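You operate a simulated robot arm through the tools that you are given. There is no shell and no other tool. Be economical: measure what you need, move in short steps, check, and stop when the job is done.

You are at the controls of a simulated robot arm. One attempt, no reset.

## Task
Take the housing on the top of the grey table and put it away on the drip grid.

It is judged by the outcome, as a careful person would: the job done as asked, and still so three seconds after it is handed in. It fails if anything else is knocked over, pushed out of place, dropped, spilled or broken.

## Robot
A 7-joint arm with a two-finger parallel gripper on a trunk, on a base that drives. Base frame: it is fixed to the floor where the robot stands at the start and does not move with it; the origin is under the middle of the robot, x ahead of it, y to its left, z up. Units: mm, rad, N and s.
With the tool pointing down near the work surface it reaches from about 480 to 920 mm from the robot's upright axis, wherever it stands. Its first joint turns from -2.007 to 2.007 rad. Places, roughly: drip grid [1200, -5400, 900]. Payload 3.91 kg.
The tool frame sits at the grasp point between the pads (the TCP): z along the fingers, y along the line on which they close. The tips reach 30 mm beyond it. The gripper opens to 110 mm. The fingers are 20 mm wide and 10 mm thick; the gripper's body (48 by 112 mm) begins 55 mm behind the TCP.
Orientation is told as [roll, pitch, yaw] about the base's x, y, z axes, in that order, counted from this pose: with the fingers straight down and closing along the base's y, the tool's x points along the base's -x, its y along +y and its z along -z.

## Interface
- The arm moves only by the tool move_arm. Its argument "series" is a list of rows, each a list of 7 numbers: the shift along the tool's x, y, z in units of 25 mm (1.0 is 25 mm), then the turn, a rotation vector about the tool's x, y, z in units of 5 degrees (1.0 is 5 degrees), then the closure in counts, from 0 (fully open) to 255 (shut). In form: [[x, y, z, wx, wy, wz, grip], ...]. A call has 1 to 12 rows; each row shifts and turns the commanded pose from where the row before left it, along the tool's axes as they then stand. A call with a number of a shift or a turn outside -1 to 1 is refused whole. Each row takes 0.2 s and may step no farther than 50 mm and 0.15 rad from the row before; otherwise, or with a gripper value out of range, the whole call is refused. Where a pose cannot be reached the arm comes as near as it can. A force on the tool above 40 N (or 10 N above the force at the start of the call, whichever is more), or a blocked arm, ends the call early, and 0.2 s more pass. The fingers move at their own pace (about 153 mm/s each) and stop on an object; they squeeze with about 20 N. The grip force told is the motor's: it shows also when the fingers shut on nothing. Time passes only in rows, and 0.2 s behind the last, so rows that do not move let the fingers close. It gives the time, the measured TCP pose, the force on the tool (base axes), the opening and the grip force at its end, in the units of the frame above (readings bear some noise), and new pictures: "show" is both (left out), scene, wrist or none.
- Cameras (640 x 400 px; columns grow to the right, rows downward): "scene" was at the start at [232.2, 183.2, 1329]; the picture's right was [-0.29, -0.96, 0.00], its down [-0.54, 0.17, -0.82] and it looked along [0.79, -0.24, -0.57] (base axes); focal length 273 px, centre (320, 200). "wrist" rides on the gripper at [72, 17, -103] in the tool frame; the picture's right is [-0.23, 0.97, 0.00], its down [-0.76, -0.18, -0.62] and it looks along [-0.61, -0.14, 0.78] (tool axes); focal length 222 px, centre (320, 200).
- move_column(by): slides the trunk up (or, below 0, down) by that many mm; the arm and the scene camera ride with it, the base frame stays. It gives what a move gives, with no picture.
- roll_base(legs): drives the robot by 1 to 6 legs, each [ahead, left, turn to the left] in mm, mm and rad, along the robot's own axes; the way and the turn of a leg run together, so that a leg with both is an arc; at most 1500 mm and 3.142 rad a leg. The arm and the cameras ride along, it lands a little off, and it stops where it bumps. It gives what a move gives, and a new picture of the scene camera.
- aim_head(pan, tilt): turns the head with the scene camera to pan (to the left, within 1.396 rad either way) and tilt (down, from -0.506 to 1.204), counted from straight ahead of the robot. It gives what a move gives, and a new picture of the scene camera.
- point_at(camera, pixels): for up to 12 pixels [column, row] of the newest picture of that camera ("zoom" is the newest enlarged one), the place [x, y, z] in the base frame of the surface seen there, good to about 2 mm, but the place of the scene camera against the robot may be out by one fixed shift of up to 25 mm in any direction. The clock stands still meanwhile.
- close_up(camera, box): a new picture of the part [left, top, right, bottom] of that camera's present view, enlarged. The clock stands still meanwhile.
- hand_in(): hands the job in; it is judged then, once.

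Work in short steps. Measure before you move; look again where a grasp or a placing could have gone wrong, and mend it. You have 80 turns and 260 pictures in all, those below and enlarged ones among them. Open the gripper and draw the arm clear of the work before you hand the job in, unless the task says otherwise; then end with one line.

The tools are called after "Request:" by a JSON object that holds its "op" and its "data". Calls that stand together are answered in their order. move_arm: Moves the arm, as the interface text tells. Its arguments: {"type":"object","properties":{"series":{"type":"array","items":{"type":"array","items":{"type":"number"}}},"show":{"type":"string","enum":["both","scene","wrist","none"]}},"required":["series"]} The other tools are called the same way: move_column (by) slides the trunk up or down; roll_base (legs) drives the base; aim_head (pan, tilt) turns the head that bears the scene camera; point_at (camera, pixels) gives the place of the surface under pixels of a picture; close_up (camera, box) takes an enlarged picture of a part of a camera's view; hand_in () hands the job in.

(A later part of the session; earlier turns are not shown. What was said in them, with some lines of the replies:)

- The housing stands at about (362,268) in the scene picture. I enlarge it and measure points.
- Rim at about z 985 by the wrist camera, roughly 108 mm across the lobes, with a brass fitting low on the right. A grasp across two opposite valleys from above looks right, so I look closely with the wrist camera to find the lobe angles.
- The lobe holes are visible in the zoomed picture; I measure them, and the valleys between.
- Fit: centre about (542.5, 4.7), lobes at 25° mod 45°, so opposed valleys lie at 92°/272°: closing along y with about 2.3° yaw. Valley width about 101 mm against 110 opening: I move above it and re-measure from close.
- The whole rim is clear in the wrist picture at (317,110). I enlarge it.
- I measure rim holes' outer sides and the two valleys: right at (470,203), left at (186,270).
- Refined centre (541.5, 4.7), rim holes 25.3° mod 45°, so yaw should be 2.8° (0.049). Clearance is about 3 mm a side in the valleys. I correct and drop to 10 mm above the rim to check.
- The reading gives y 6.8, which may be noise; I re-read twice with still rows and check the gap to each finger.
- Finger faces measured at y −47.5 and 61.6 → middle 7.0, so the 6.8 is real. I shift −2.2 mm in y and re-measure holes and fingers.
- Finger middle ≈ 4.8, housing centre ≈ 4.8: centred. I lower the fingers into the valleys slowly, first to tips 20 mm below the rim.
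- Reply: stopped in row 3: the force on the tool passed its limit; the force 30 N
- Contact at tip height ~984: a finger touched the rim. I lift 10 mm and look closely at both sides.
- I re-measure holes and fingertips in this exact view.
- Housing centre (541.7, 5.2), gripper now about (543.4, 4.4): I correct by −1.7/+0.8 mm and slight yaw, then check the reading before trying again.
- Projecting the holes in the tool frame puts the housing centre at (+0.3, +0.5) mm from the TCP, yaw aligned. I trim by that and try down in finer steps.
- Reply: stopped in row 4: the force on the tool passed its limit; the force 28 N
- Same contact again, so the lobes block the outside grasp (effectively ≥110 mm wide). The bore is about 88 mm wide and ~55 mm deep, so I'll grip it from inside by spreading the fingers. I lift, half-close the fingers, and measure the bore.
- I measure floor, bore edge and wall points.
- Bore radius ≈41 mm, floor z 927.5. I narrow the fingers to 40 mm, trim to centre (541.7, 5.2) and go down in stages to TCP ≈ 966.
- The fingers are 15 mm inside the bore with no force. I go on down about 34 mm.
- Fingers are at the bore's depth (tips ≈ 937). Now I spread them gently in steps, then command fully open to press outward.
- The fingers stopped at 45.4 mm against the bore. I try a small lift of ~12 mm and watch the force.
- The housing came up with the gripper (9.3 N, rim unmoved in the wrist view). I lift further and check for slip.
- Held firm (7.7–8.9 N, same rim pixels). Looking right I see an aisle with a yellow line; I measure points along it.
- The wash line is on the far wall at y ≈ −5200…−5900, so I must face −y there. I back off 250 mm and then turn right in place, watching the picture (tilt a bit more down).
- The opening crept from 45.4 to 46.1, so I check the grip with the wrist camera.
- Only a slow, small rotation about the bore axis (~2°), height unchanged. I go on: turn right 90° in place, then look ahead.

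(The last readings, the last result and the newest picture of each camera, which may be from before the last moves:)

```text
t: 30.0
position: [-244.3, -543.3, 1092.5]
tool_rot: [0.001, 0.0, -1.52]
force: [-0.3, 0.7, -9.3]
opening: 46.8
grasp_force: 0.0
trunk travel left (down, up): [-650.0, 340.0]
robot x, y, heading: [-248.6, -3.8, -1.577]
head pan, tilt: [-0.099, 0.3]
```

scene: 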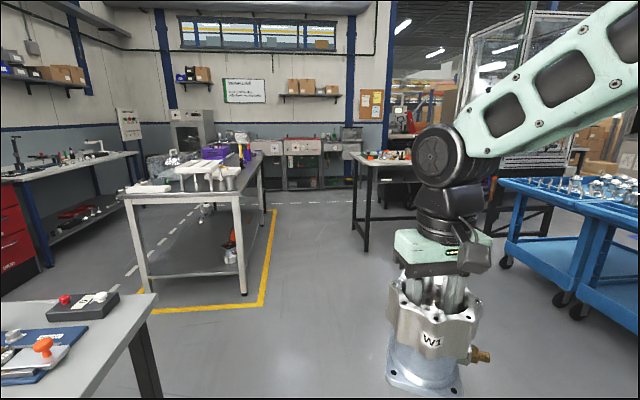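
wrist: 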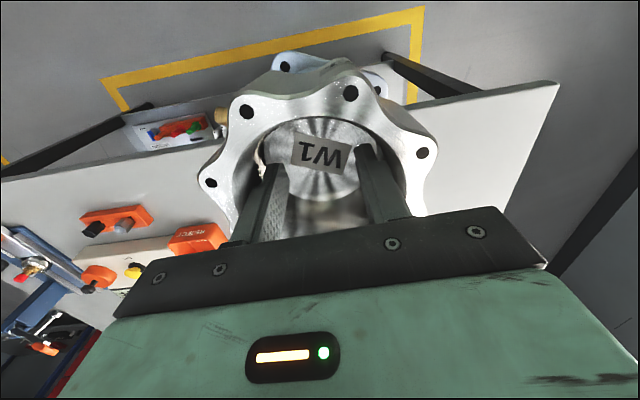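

I measure the obstacles along the aisle and check the grip.

Request:
{"op": "point_at", "data": {"camera": "scene", "pixels": [[264, 300], [273, 210], [140, 285], [245, 290], [366, 248], [352, 215], [354, 158], [568, 300], [500, 258], [500, 180], [300, 187], [262, 175]]}}

Request:
{"op": "close_up", "data": {"camera": "scene", "box": [160, 90, 420, 250]}}

Request:
{"op": "close_up", "data": {"camera": "wrist", "box": [160, 30, 480, 230]}}

```text
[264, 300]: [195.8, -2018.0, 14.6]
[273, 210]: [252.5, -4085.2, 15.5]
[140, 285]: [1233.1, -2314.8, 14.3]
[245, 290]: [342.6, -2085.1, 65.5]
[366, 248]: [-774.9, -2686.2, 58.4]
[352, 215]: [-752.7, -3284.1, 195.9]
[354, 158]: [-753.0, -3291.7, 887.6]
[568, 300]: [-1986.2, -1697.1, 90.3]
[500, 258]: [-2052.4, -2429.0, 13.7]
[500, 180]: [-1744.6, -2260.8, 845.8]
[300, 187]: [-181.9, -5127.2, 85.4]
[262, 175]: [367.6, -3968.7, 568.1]
```

```text
2.46 times, centred on (290, 170) of scene
```

zoom: 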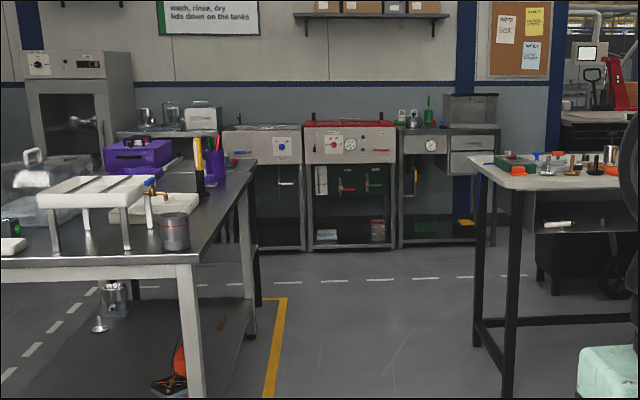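

```text
2.00 times, centred on (320, 130) of wrist
```

zoom: 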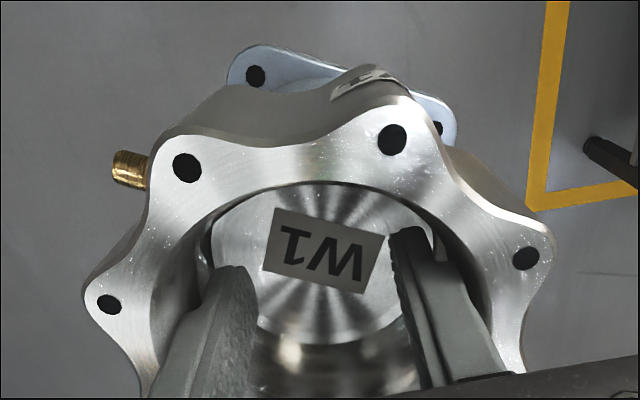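

Lanes: left bench x ≥ 200 (yellow line) ends y ≈ −4085; right bench x ≤ −740. At x = −250 the way is clear. I drive ahead 1500 mm and check the grip.

Request:
{"op": "roll_base", "data": {"legs": [[1500, 0, 0]]}}

Request:
{"op": "close_up", "data": {"camera": "wrist", "box": [160, 30, 480, 230]}}

```text
t: 37.5
position: [-295.0, -2049.3, 1094.7]
tool_rot: [-0.001, 0.0, -1.557]
force: [0.5, 0.7, -9.4]
opening: 47.3
grasp_force: 0.1
trunk travel left (down, up): [-650.0, 340.0]
robot x, y, heading: [-279.3, -1508.7, -1.607]
head pan, tilt: [-0.099, 0.3]
```

scene: 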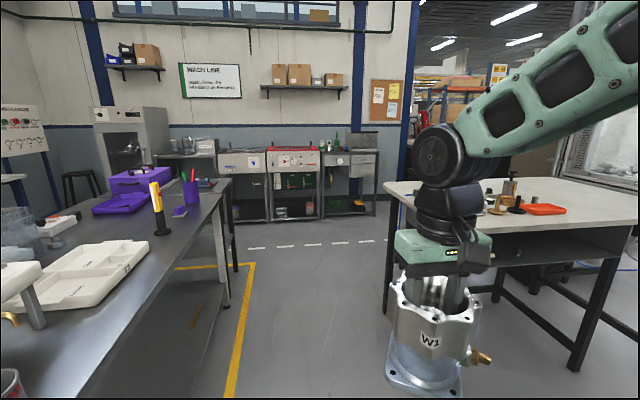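

```text
2.00 times, centred on (320, 130) of wrist
```

zoom: 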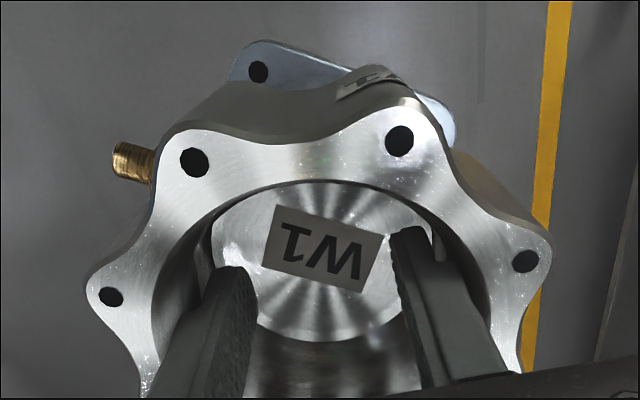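

The grip only creeps in rotation. I correct heading (+0.036) and x, then drive another 1500 mm.

Request:
{"op": "roll_base", "data": {"legs": [[0, 30, 0.036], [1450, 0, 0]]}}

Request:
{"op": "close_up", "data": {"camera": "wrist", "box": [160, 30, 480, 230]}}

```text
t: 45.1
position: [-255.1, -3495.6, 1093.0]
tool_rot: [0.0, 0.0, -1.526]
force: [-0.4, 0.2, -8.9]
opening: 47.3
grasp_force: 0.0
trunk travel left (down, up): [-650.0, 340.0]
robot x, y, heading: [-258.6, -2953.2, -1.572]
head pan, tilt: [-0.099, 0.3]
```

scene: 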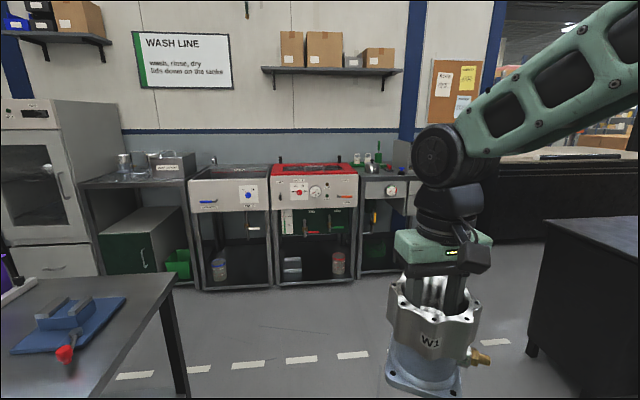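

```text
2.00 times, centred on (320, 130) of wrist
```

zoom: 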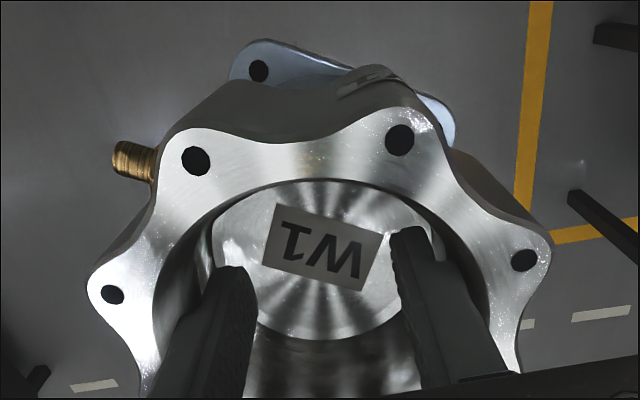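

Grip has settled (47.3, unmoved). I look at the wash line and measure where x≈1200, y≈−5400 is.

Request:
{"op": "aim_head", "data": {"pan": 0.55, "tilt": 0.3}}

Request:
{"op": "point_at", "data": {"camera": "scene", "pixels": [[320, 170], [380, 170], [440, 180], [250, 200], [500, 170], [320, 260], [400, 300], [200, 300], [550, 180], [600, 180], [450, 300], [250, 350]]}}

```text
t: 46.1
position: [-255.3, -3495.8, 1093.1]
tool_rot: [0.0, 0.001, -1.525]
force: [0.3, -0.8, -8.9]
opening: 47.3
grasp_force: 0.2
trunk travel left (down, up): [-650.0, 340.0]
robot x, y, heading: [-255.8, -2951.3, -1.577]
head pan, tilt: [0.55, 0.3]
```

scene: 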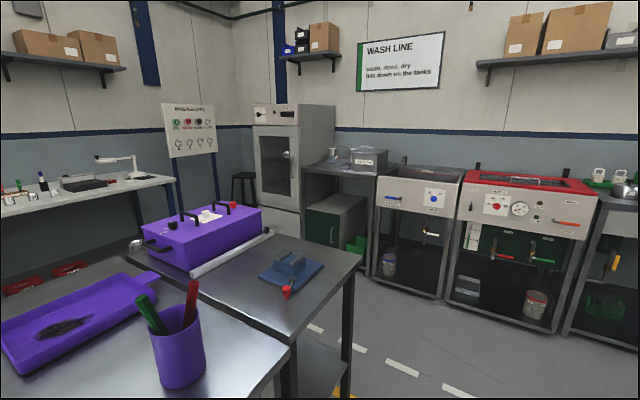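

```text
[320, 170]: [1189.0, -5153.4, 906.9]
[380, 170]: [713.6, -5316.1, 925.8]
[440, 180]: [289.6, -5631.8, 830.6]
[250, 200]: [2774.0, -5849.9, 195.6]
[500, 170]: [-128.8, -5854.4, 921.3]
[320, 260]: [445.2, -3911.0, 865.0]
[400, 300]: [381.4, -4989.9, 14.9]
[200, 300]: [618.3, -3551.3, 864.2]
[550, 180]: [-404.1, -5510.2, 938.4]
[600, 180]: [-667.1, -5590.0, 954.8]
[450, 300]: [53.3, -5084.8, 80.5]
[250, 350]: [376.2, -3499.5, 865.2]
```

The grid should be on the bench between oven and blue tank, near (345,165). I enlarge it.

Request:
{"op": "close_up", "data": {"camera": "scene", "box": [290, 130, 418, 210]}}

Request:
{"op": "point_at", "data": {"camera": "zoom", "pixels": [[85, 195], [60, 170], [200, 130], [180, 205], [280, 215], [360, 120], [400, 190], [180, 120], [430, 215], [100, 215], [250, 180], [440, 100]]}}

```text
5.00 times, centred on (354, 170) of scene
```

zoom: 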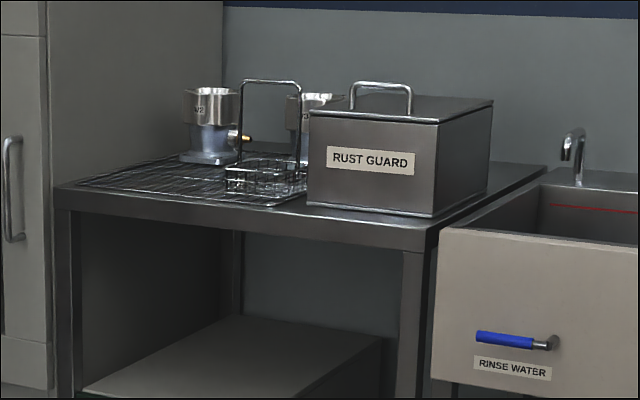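

```text
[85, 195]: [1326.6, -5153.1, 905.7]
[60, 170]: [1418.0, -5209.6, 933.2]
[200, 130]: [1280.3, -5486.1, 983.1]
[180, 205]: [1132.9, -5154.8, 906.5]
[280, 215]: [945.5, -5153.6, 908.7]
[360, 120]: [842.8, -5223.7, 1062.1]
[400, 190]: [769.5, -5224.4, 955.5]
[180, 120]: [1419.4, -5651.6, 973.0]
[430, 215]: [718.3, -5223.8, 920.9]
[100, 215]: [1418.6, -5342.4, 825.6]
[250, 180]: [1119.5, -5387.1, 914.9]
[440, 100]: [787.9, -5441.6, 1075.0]
```

The grid is on the bench (front y ≈ −5153, x ≈ 950–1420), carrying two housings and a basket, with a Rust Guard box at right. I raise the column 220 mm, then drive to y ≈ −4600.

Request:
{"op": "move_column", "data": {"by": 220}}

Request:
{"op": "roll_base", "data": {"legs": [[1450, 0, 0], [180, 0, 0]]}}

Request:
{"op": "close_up", "data": {"camera": "wrist", "box": [160, 30, 480, 230]}}

Request:
{"op": "aim_head", "data": {"pan": 1.1, "tilt": 0.5}}

```text
t: 48.4
position: [-256.0, -3494.8, 1313.3]
tool_rot: [0.0, 0.0, -1.527]
force: [0.7, -0.8, -9.2]
opening: 47.3
grasp_force: 0.0
trunk travel left (down, up): [-870.0, 120.0]
robot x, y, heading: [-256.1, -2950.9, -1.578]
head pan, tilt: [0.55, 0.3]
```

```text
t: 56.7
position: [-283.2, -5121.6, 1313.6]
tool_rot: [0.0, 0.0, -1.536]
force: [-0.3, -0.1, -9.0]
opening: 47.2
grasp_force: 0.0
trunk travel left (down, up): [-870.0, 120.0]
robot x, y, heading: [-271.7, -4578.8, -1.592]
head pan, tilt: [0.55, 0.3]
```

scene: 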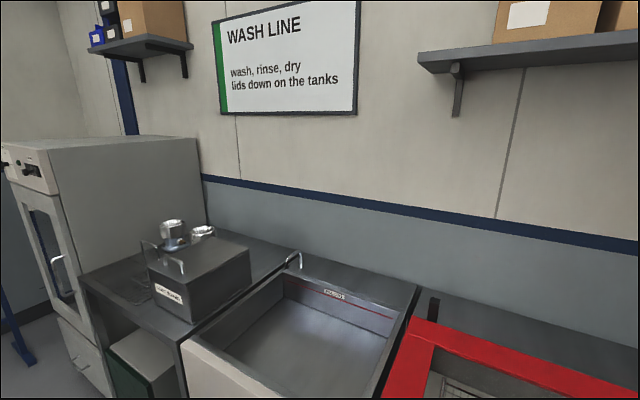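

```text
2.00 times, centred on (320, 130) of wrist
```

zoom: 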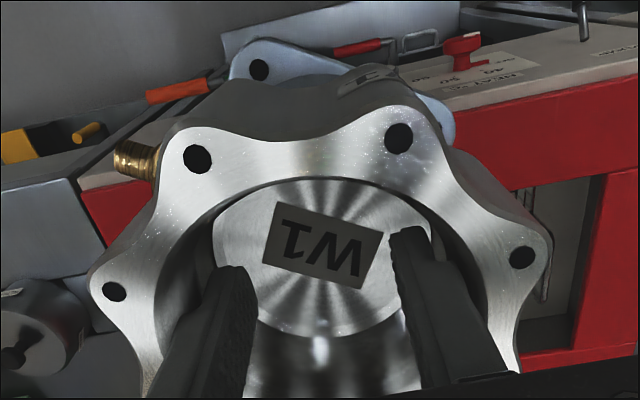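

```text
t: 57.7
position: [-283.0, -5121.4, 1312.1]
tool_rot: [0.001, 0.0, -1.537]
force: [-0.3, 0.6, -8.6]
opening: 47.5
grasp_force: 0.1
trunk travel left (down, up): [-870.0, 120.0]
robot x, y, heading: [-277.6, -4575.0, -1.59]
head pan, tilt: [1.1, 0.499]
```

scene: 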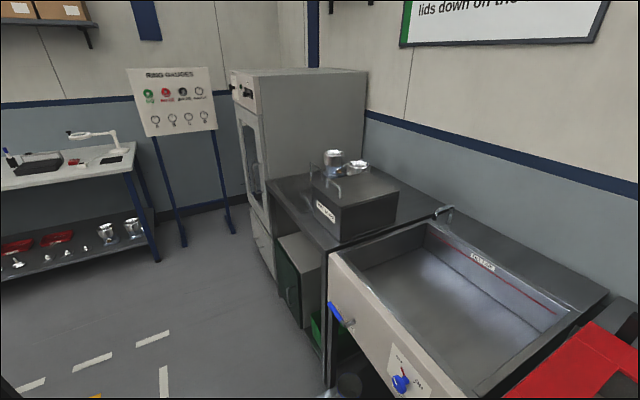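

The way left is clear. I fix the heading and strafe left ~1380 mm in front of the line.

Request:
{"op": "roll_base", "data": {"legs": [[0, 0, 0.02], [0, 700, 0], [0, 650, 0]]}}

Request:
{"op": "aim_head", "data": {"pan": -0.05, "tilt": 0.75}}

```text
t: 65.2
position: [1095.6, -5113.8, 1313.0]
tool_rot: [0.004, -0.001, -1.508]
force: [-0.3, -0.2, -8.3]
opening: 47.7
grasp_force: 0.1
trunk travel left (down, up): [-870.0, 120.0]
robot x, y, heading: [1083.2, -4567.0, -1.566]
head pan, tilt: [1.1, 0.499]
```

scene: 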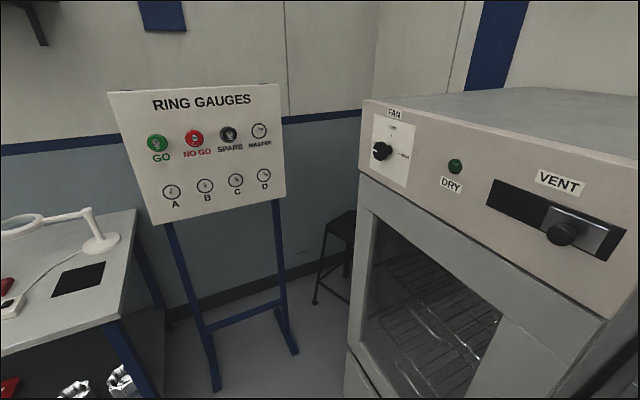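

```text
t: 66.5
position: [1096.2, -5112.6, 1312.5]
tool_rot: [0.0, 0.0, -1.509]
force: [0.5, 0.5, -9.3]
opening: 47.1
grasp_force: 0.0
trunk travel left (down, up): [-870.0, 120.0]
robot x, y, heading: [1086.8, -4570.2, -1.562]
head pan, tilt: [-0.051, 0.75]
```

scene: 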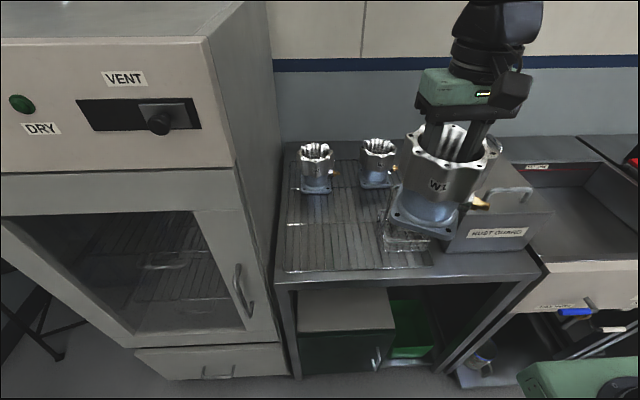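

The grid's front-left area around (335,235) is free; the two other housings stand at the back and the basket at (405,240). I measure.

Request:
{"op": "close_up", "data": {"camera": "scene", "box": [270, 130, 446, 290]}}

Request:
{"op": "point_at", "data": {"camera": "scene", "pixels": [[285, 270], [430, 264], [335, 240], [340, 265], [302, 160], [315, 191], [376, 186], [385, 250], [384, 222], [300, 225], [370, 230], [338, 174]]}}

```text
2.50 times, centred on (358, 210) of scene
```

zoom: 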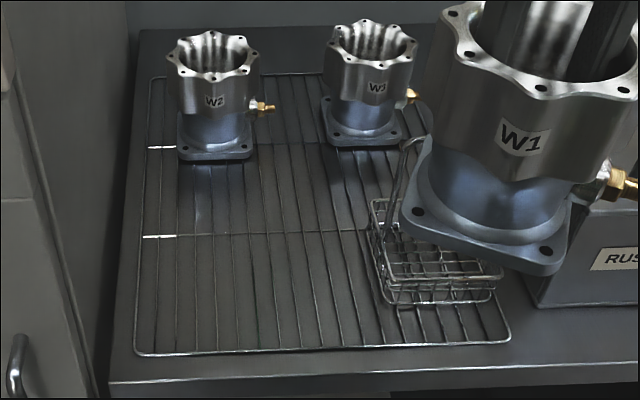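

```text
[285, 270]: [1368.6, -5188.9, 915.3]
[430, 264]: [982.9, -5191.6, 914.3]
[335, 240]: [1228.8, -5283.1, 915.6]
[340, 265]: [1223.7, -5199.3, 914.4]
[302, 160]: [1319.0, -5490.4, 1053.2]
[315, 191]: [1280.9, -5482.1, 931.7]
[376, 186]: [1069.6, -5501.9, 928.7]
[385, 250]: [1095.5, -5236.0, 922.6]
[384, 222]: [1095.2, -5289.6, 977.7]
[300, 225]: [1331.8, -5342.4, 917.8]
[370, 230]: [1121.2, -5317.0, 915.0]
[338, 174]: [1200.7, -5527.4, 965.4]
```

Target on the grid: centre (1235, −5315), clear of basket, edge and W2. I move the arm over there at this height, gently.

Request:
{"op": "move_arm", "data": {"series": [[-0.7, 0.42, 0, 0, 0, 0, 0], [-0.7, 0.42, 0, 0, 0, 0, 0], [-0.7, 0.42, 0, 0, 0, 0, 0], [-0.7, 0.42, 0, 0, 0, 0, 0], [-0.7, 0.42, 0, 0, 0, 0, 0], [-0.7, 0.42, 0, 0, 0, 0, 0], [-0.7, 0.42, 0, 0, 0, 0, 0], [-0.7, 0.42, 0, 0, 0, 0, 0], [-0.7, 0.42, 0, 0, 0, 0, 0], [-0.7, 0.42, 0, 0, 0, 0, 0], [-0.7, 0.42, 0, 0, 0, 0, 0], [-0.7, 0.42, 0, 0, 0, 0, 0]]}}

```text
t: 69.1
position: [1235.0, -5314.4, 1311.9]
tool_rot: [-0.001, 0.001, -1.508]
force: [-0.9, 0.9, -8.4]
opening: 47.3
grasp_force: 0.1
trunk travel left (down, up): [-870.0, 120.0]
robot x, y, heading: [1086.4, -4570.7, -1.564]
head pan, tilt: [-0.051, 0.75]
```

scene: 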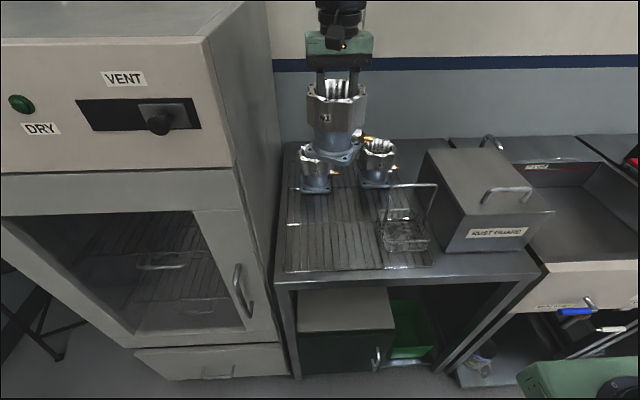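
wrist: 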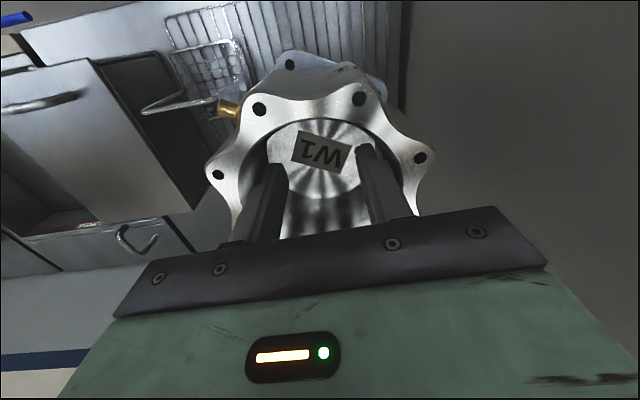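

Over the target. I lower with the column 240 mm, to about 55 mm above the grid, then check.

Request:
{"op": "move_column", "data": {"by": -240}}

Request:
{"op": "move_arm", "data": {"series": [[0, 0, 0.2, 0, 0, 0, 0], [0, 0, 0, 0, 0, 0, 0]]}}

Request:
{"op": "close_up", "data": {"camera": "scene", "box": [250, 60, 490, 260]}}

```text
t: 71.6
position: [1234.3, -5315.2, 1072.4]
tool_rot: [0.0, 0.002, -1.511]
force: [0.0, -0.1, -8.4]
opening: 47.2
grasp_force: 0.0
trunk travel left (down, up): [-630.0, 360.0]
robot x, y, heading: [1089.5, -4572.5, -1.564]
head pan, tilt: [-0.051, 0.75]
```

```text
t: 72.2
position: [1235.3, -5314.7, 1067.1]
tool_rot: [0.0, 0.0, -1.509]
force: [0.4, 0.1, -8.5]
opening: 47.4
grasp_force: 0.1
trunk travel left (down, up): [-630.0, 360.0]
robot x, y, heading: [1083.7, -4570.5, -1.564]
head pan, tilt: [-0.051, 0.75]
```

scene: 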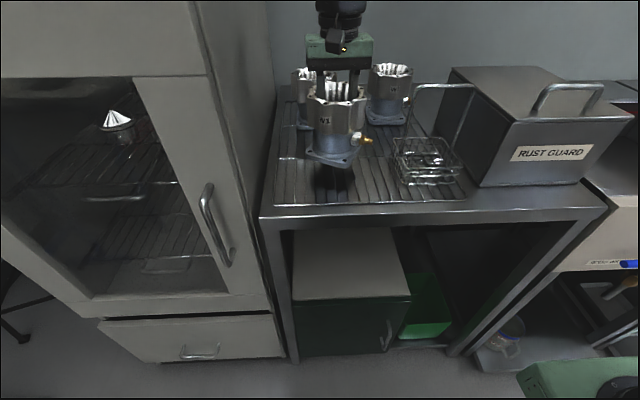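
wrist: 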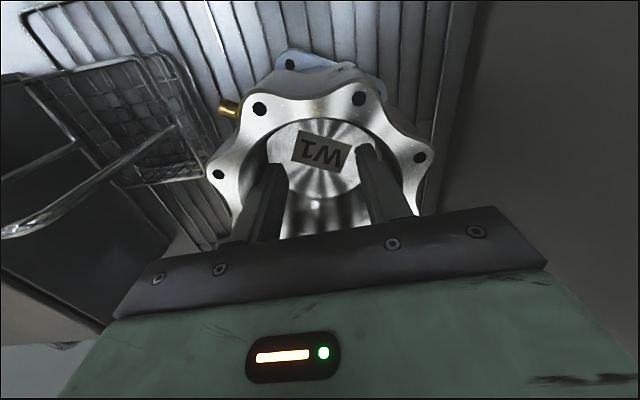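

```text
2.00 times, centred on (370, 160) of scene
```

zoom: 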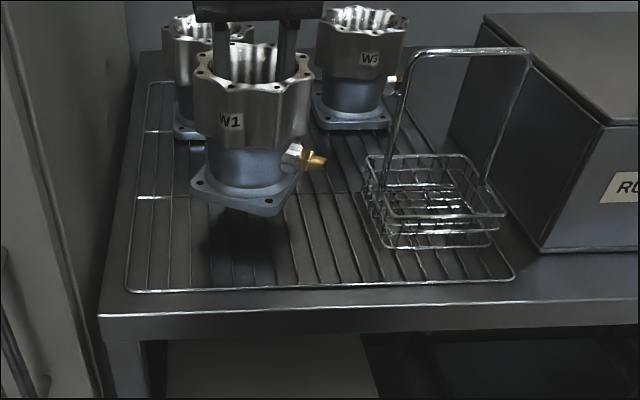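

Clear on all sides. I lower 38 mm, then step down finely until the weight comes off.

Request:
{"op": "move_arm", "data": {"series": [[0, 0, 0.4, 0, 0, 0, 0], [0, 0, 0.4, 0, 0, 0, 0], [0, 0, 0.4, 0, 0, 0, 0], [0, 0, 0.3, 0, 0, 0, 0], [0, 0, 0, 0, 0, 0, 0]], "show": "none"}}

Request:
{"op": "move_arm", "data": {"series": [[0, 0, 0.15, 0, 0, 0, 0], [0, 0, 0.1, 0, 0, 0, 0], [0, 0, 0, 0, 0, 0, 0]], "show": "scene"}}

```text
t: 73.4
position: [1234.1, -5315.1, 1031.6]
tool_rot: [0.0, -0.002, -1.509]
force: [0.2, -4.2, 5.5]
opening: 47.3
grasp_force: 0.0
trunk travel left (down, up): [-630.0, 360.0]
robot x, y, heading: [1086.2, -4566.7, -1.57]
head pan, tilt: [-0.051, 0.75]
```

```text
t: 74.2
position: [1234.0, -5314.4, 1024.7]
tool_rot: [0.002, -0.001, -1.51]
force: [1.7, -4.2, 22.7]
opening: 47.3
grasp_force: 0.2
trunk travel left (down, up): [-630.0, 360.0]
robot x, y, heading: [1087.6, -4571.1, -1.565]
head pan, tilt: [-0.051, 0.75]
```

scene: 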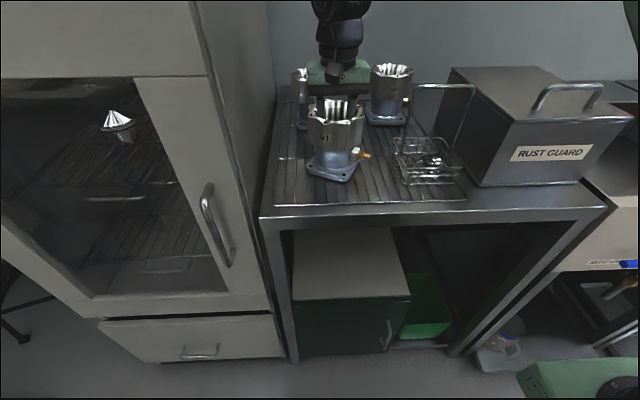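

It touches the grid (force +23 N). I look closely at whether it sits flat.

Request:
{"op": "close_up", "data": {"camera": "scene", "box": [280, 80, 408, 200]}}

Request:
{"op": "close_up", "data": {"camera": "wrist", "box": [160, 30, 480, 230]}}

Request:
{"op": "point_at", "data": {"camera": "wrist", "pixels": [[290, 72], [300, 60], [230, 120], [350, 112], [415, 150], [212, 180], [240, 60]]}}

```text
3.33 times, centred on (344, 140) of scene
```

zoom: 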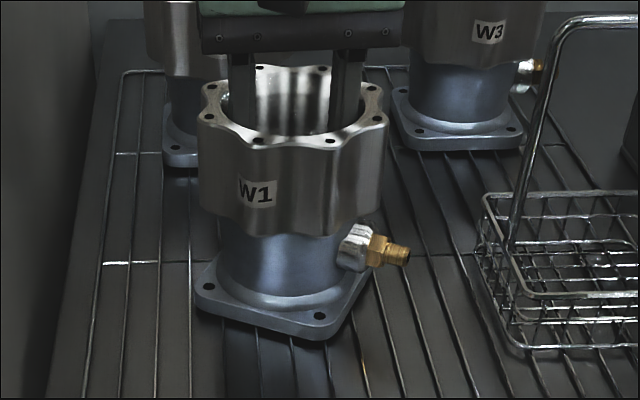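

```text
2.00 times, centred on (320, 130) of wrist
```

zoom: 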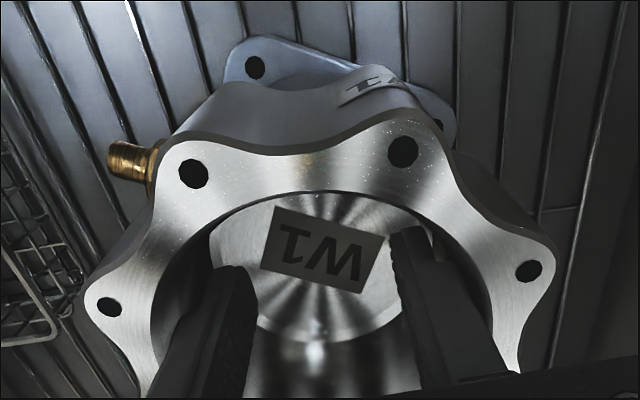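

```text
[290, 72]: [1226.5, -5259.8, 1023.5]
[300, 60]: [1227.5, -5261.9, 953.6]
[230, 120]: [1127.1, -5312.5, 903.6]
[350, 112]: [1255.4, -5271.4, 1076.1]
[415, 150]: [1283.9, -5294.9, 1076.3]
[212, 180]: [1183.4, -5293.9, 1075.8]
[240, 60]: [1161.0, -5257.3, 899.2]
```

It sits squarely on the grid (its rim slid a few mm along the fingers on contact). I release by narrowing the fingers to 40 mm.

Request:
{"op": "move_arm", "data": {"series": [[0, 0, 0, 0, 0, 0, 150], [0, 0, 0, 0, 0, 0, 162], [0, 0, 0, 0, 0, 0, 162]]}}

Request:
{"op": "close_up", "data": {"camera": "scene", "box": [280, 80, 408, 200]}}

Request:
{"op": "close_up", "data": {"camera": "wrist", "box": [160, 30, 480, 230]}}

```text
t: 75.0
position: [1233.3, -5315.2, 1022.6]
tool_rot: [0.001, 0.002, -1.51]
force: [-0.6, -0.3, 0.2]
opening: 40.4
grasp_force: 0.1
trunk travel left (down, up): [-630.0, 360.0]
robot x, y, heading: [1088.2, -4569.6, -1.563]
head pan, tilt: [-0.051, 0.75]
```

scene: 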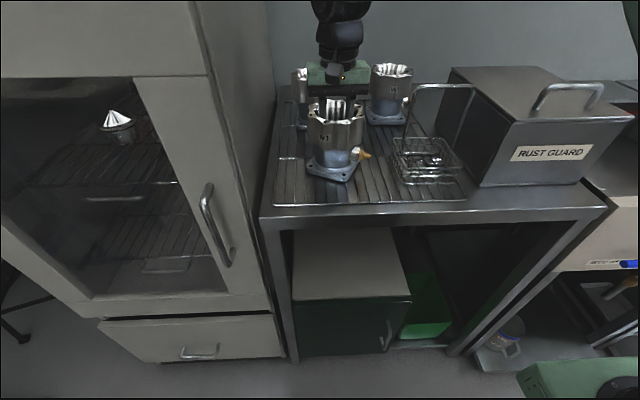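
wrist: 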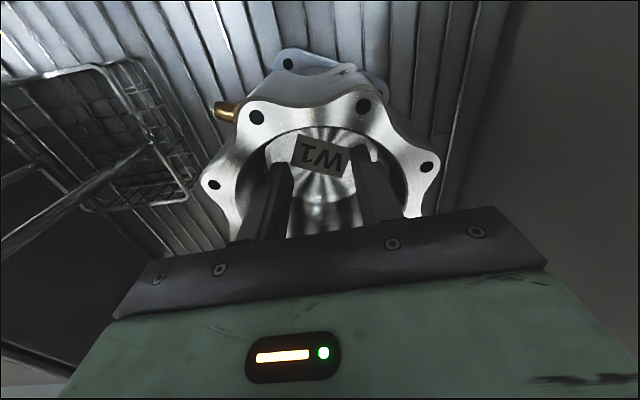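

```text
3.33 times, centred on (344, 140) of scene
```

zoom: 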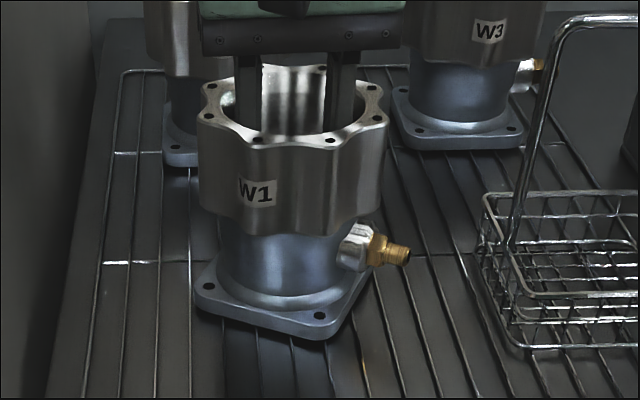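

```text
2.00 times, centred on (320, 130) of wrist
```

zoom: 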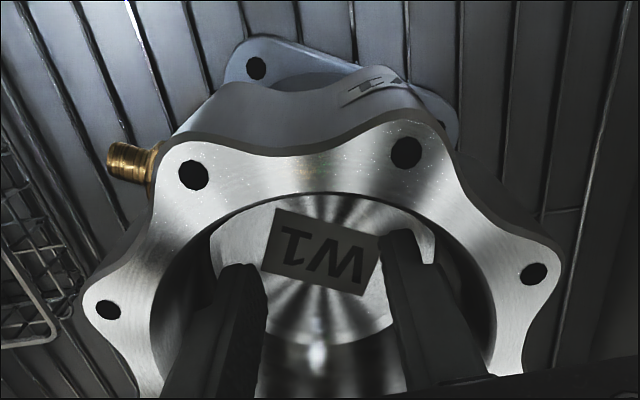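

Force zero and housing still. I narrow a little more and rise straight out.

Request:
{"op": "move_arm", "data": {"series": [[0, 0, 0, 0, 0, 0, 180], [0, 0, -0.3, 0, 0, 0, 180], [0, 0, -0.5, 0, 0, 0, 180], [0, 0, -0.8, 0, 0, 0, 180], [0, 0, -0.9, 0, 0, 0, 180], [0, 0, -0.9, 0, 0, 0, 180], [0, 0, -0.9, 0, 0, 0, 180], [0, 0, -0.9, 0, 0, 0, 180], [0, 0, 0, 0, 0, 0, 180]]}}

```text
t: 77.0
position: [1232.9, -5314.3, 1153.7]
tool_rot: [-0.002, 0.002, -1.509]
force: [0.1, 0.7, -1.2]
opening: 32.4
grasp_force: 0.1
trunk travel left (down, up): [-630.0, 360.0]
robot x, y, heading: [1086.7, -4571.9, -1.563]
head pan, tilt: [-0.051, 0.75]
```

scene: 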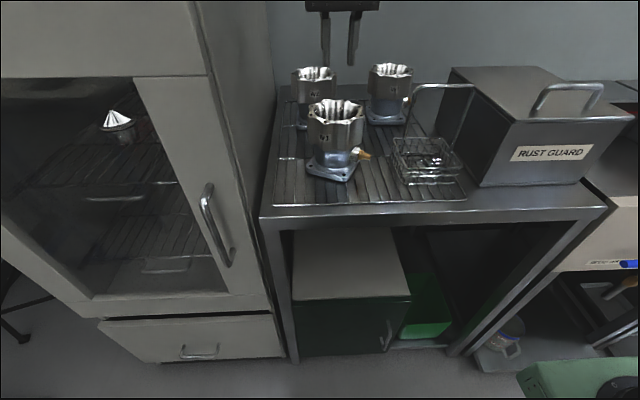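
wrist: 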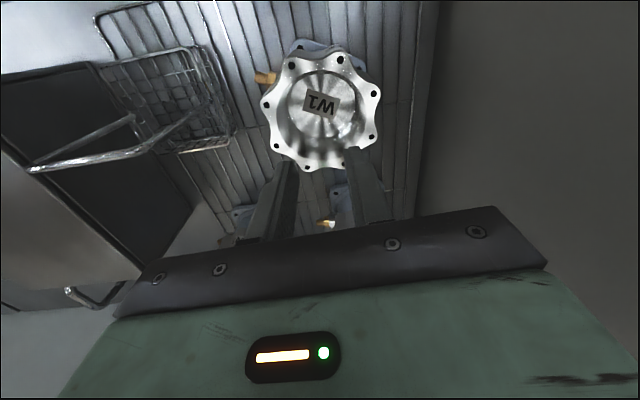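

The housing stands free on the grid, the other two untouched. I check rim levelness, raise the column and draw the arm back, opening the gripper.

Request:
{"op": "point_at", "data": {"camera": "wrist", "pixels": [[291, 62], [341, 58], [372, 95], [371, 140], [308, 164], [267, 105], [265, 40]]}}

Request:
{"op": "move_column", "data": {"by": 120}}

Request:
{"op": "move_arm", "data": {"series": [[0.9, 0, 0, 0, 0, 0, 0], [0.9, 0, 0, 0, 0, 0, 0], [0.9, 0, 0, 0, 0, 0, 0], [0.9, 0, 0, 0, 0, 0, 0], [0.9, 0, 0, 0, 0, 0, 0], [0.9, 0, 0, 0, 0, 0, 0], [0.9, 0, 0, 0, 0, 0, 0], [0, 0, 0, 0, 0, 0, 0]]}}

Request:
{"op": "close_up", "data": {"camera": "scene", "box": [260, 80, 480, 260]}}

```text
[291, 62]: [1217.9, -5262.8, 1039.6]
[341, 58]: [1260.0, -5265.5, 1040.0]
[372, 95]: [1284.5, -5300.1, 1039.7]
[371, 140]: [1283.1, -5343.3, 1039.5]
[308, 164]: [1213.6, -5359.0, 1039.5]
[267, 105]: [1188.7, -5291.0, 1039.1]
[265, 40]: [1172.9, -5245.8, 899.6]
```

```text
t: 78.5
position: [1233.5, -5313.9, 1273.3]
tool_rot: [-0.001, 0.0, -1.508]
force: [-0.5, -0.6, 0.7]
opening: 31.9
grasp_force: 0.1
trunk travel left (down, up): [-750.0, 240.0]
robot x, y, heading: [1087.2, -4567.6, -1.564]
head pan, tilt: [-0.051, 0.75]
```

```text
t: 80.3
position: [1223.4, -5157.2, 1273.6]
tool_rot: [0.0, 0.001, -1.51]
force: [0.4, -0.3, -0.3]
opening: 109.6
grasp_force: 0.0
trunk travel left (down, up): [-750.0, 240.0]
robot x, y, heading: [1082.3, -4570.3, -1.565]
head pan, tilt: [-0.051, 0.75]
```

scene: 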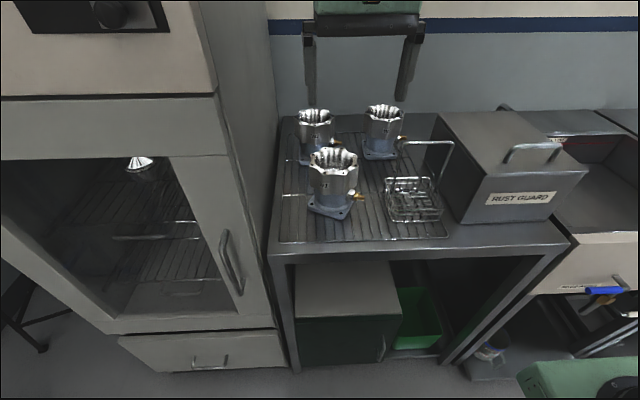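
wrist: 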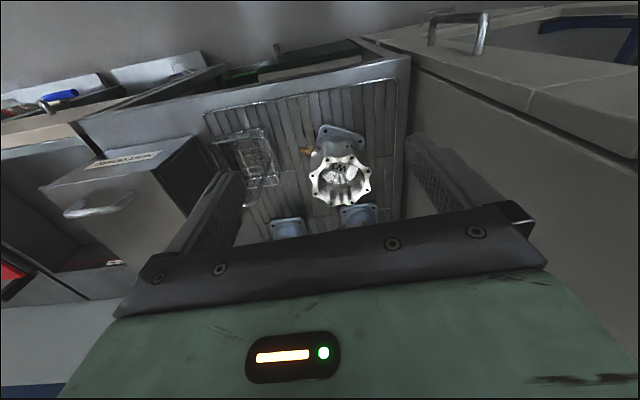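

```text
2.22 times, centred on (370, 170) of scene
```

zoom: 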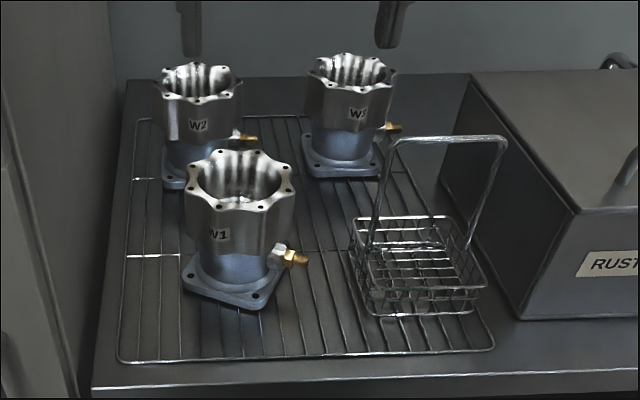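

The rim is level at z 1039.5 all round, W1 stands wholly on the drip grid, the gripper is open and clear. I hand in.

Request:
{"op": "hand_in", "data": {}}

```text
The job is handed in.
```

The housing from the grey table (W1) is standing level and upright on the drip grid. The gripper is open and drawn clear, and nothing else on the grid was touched.
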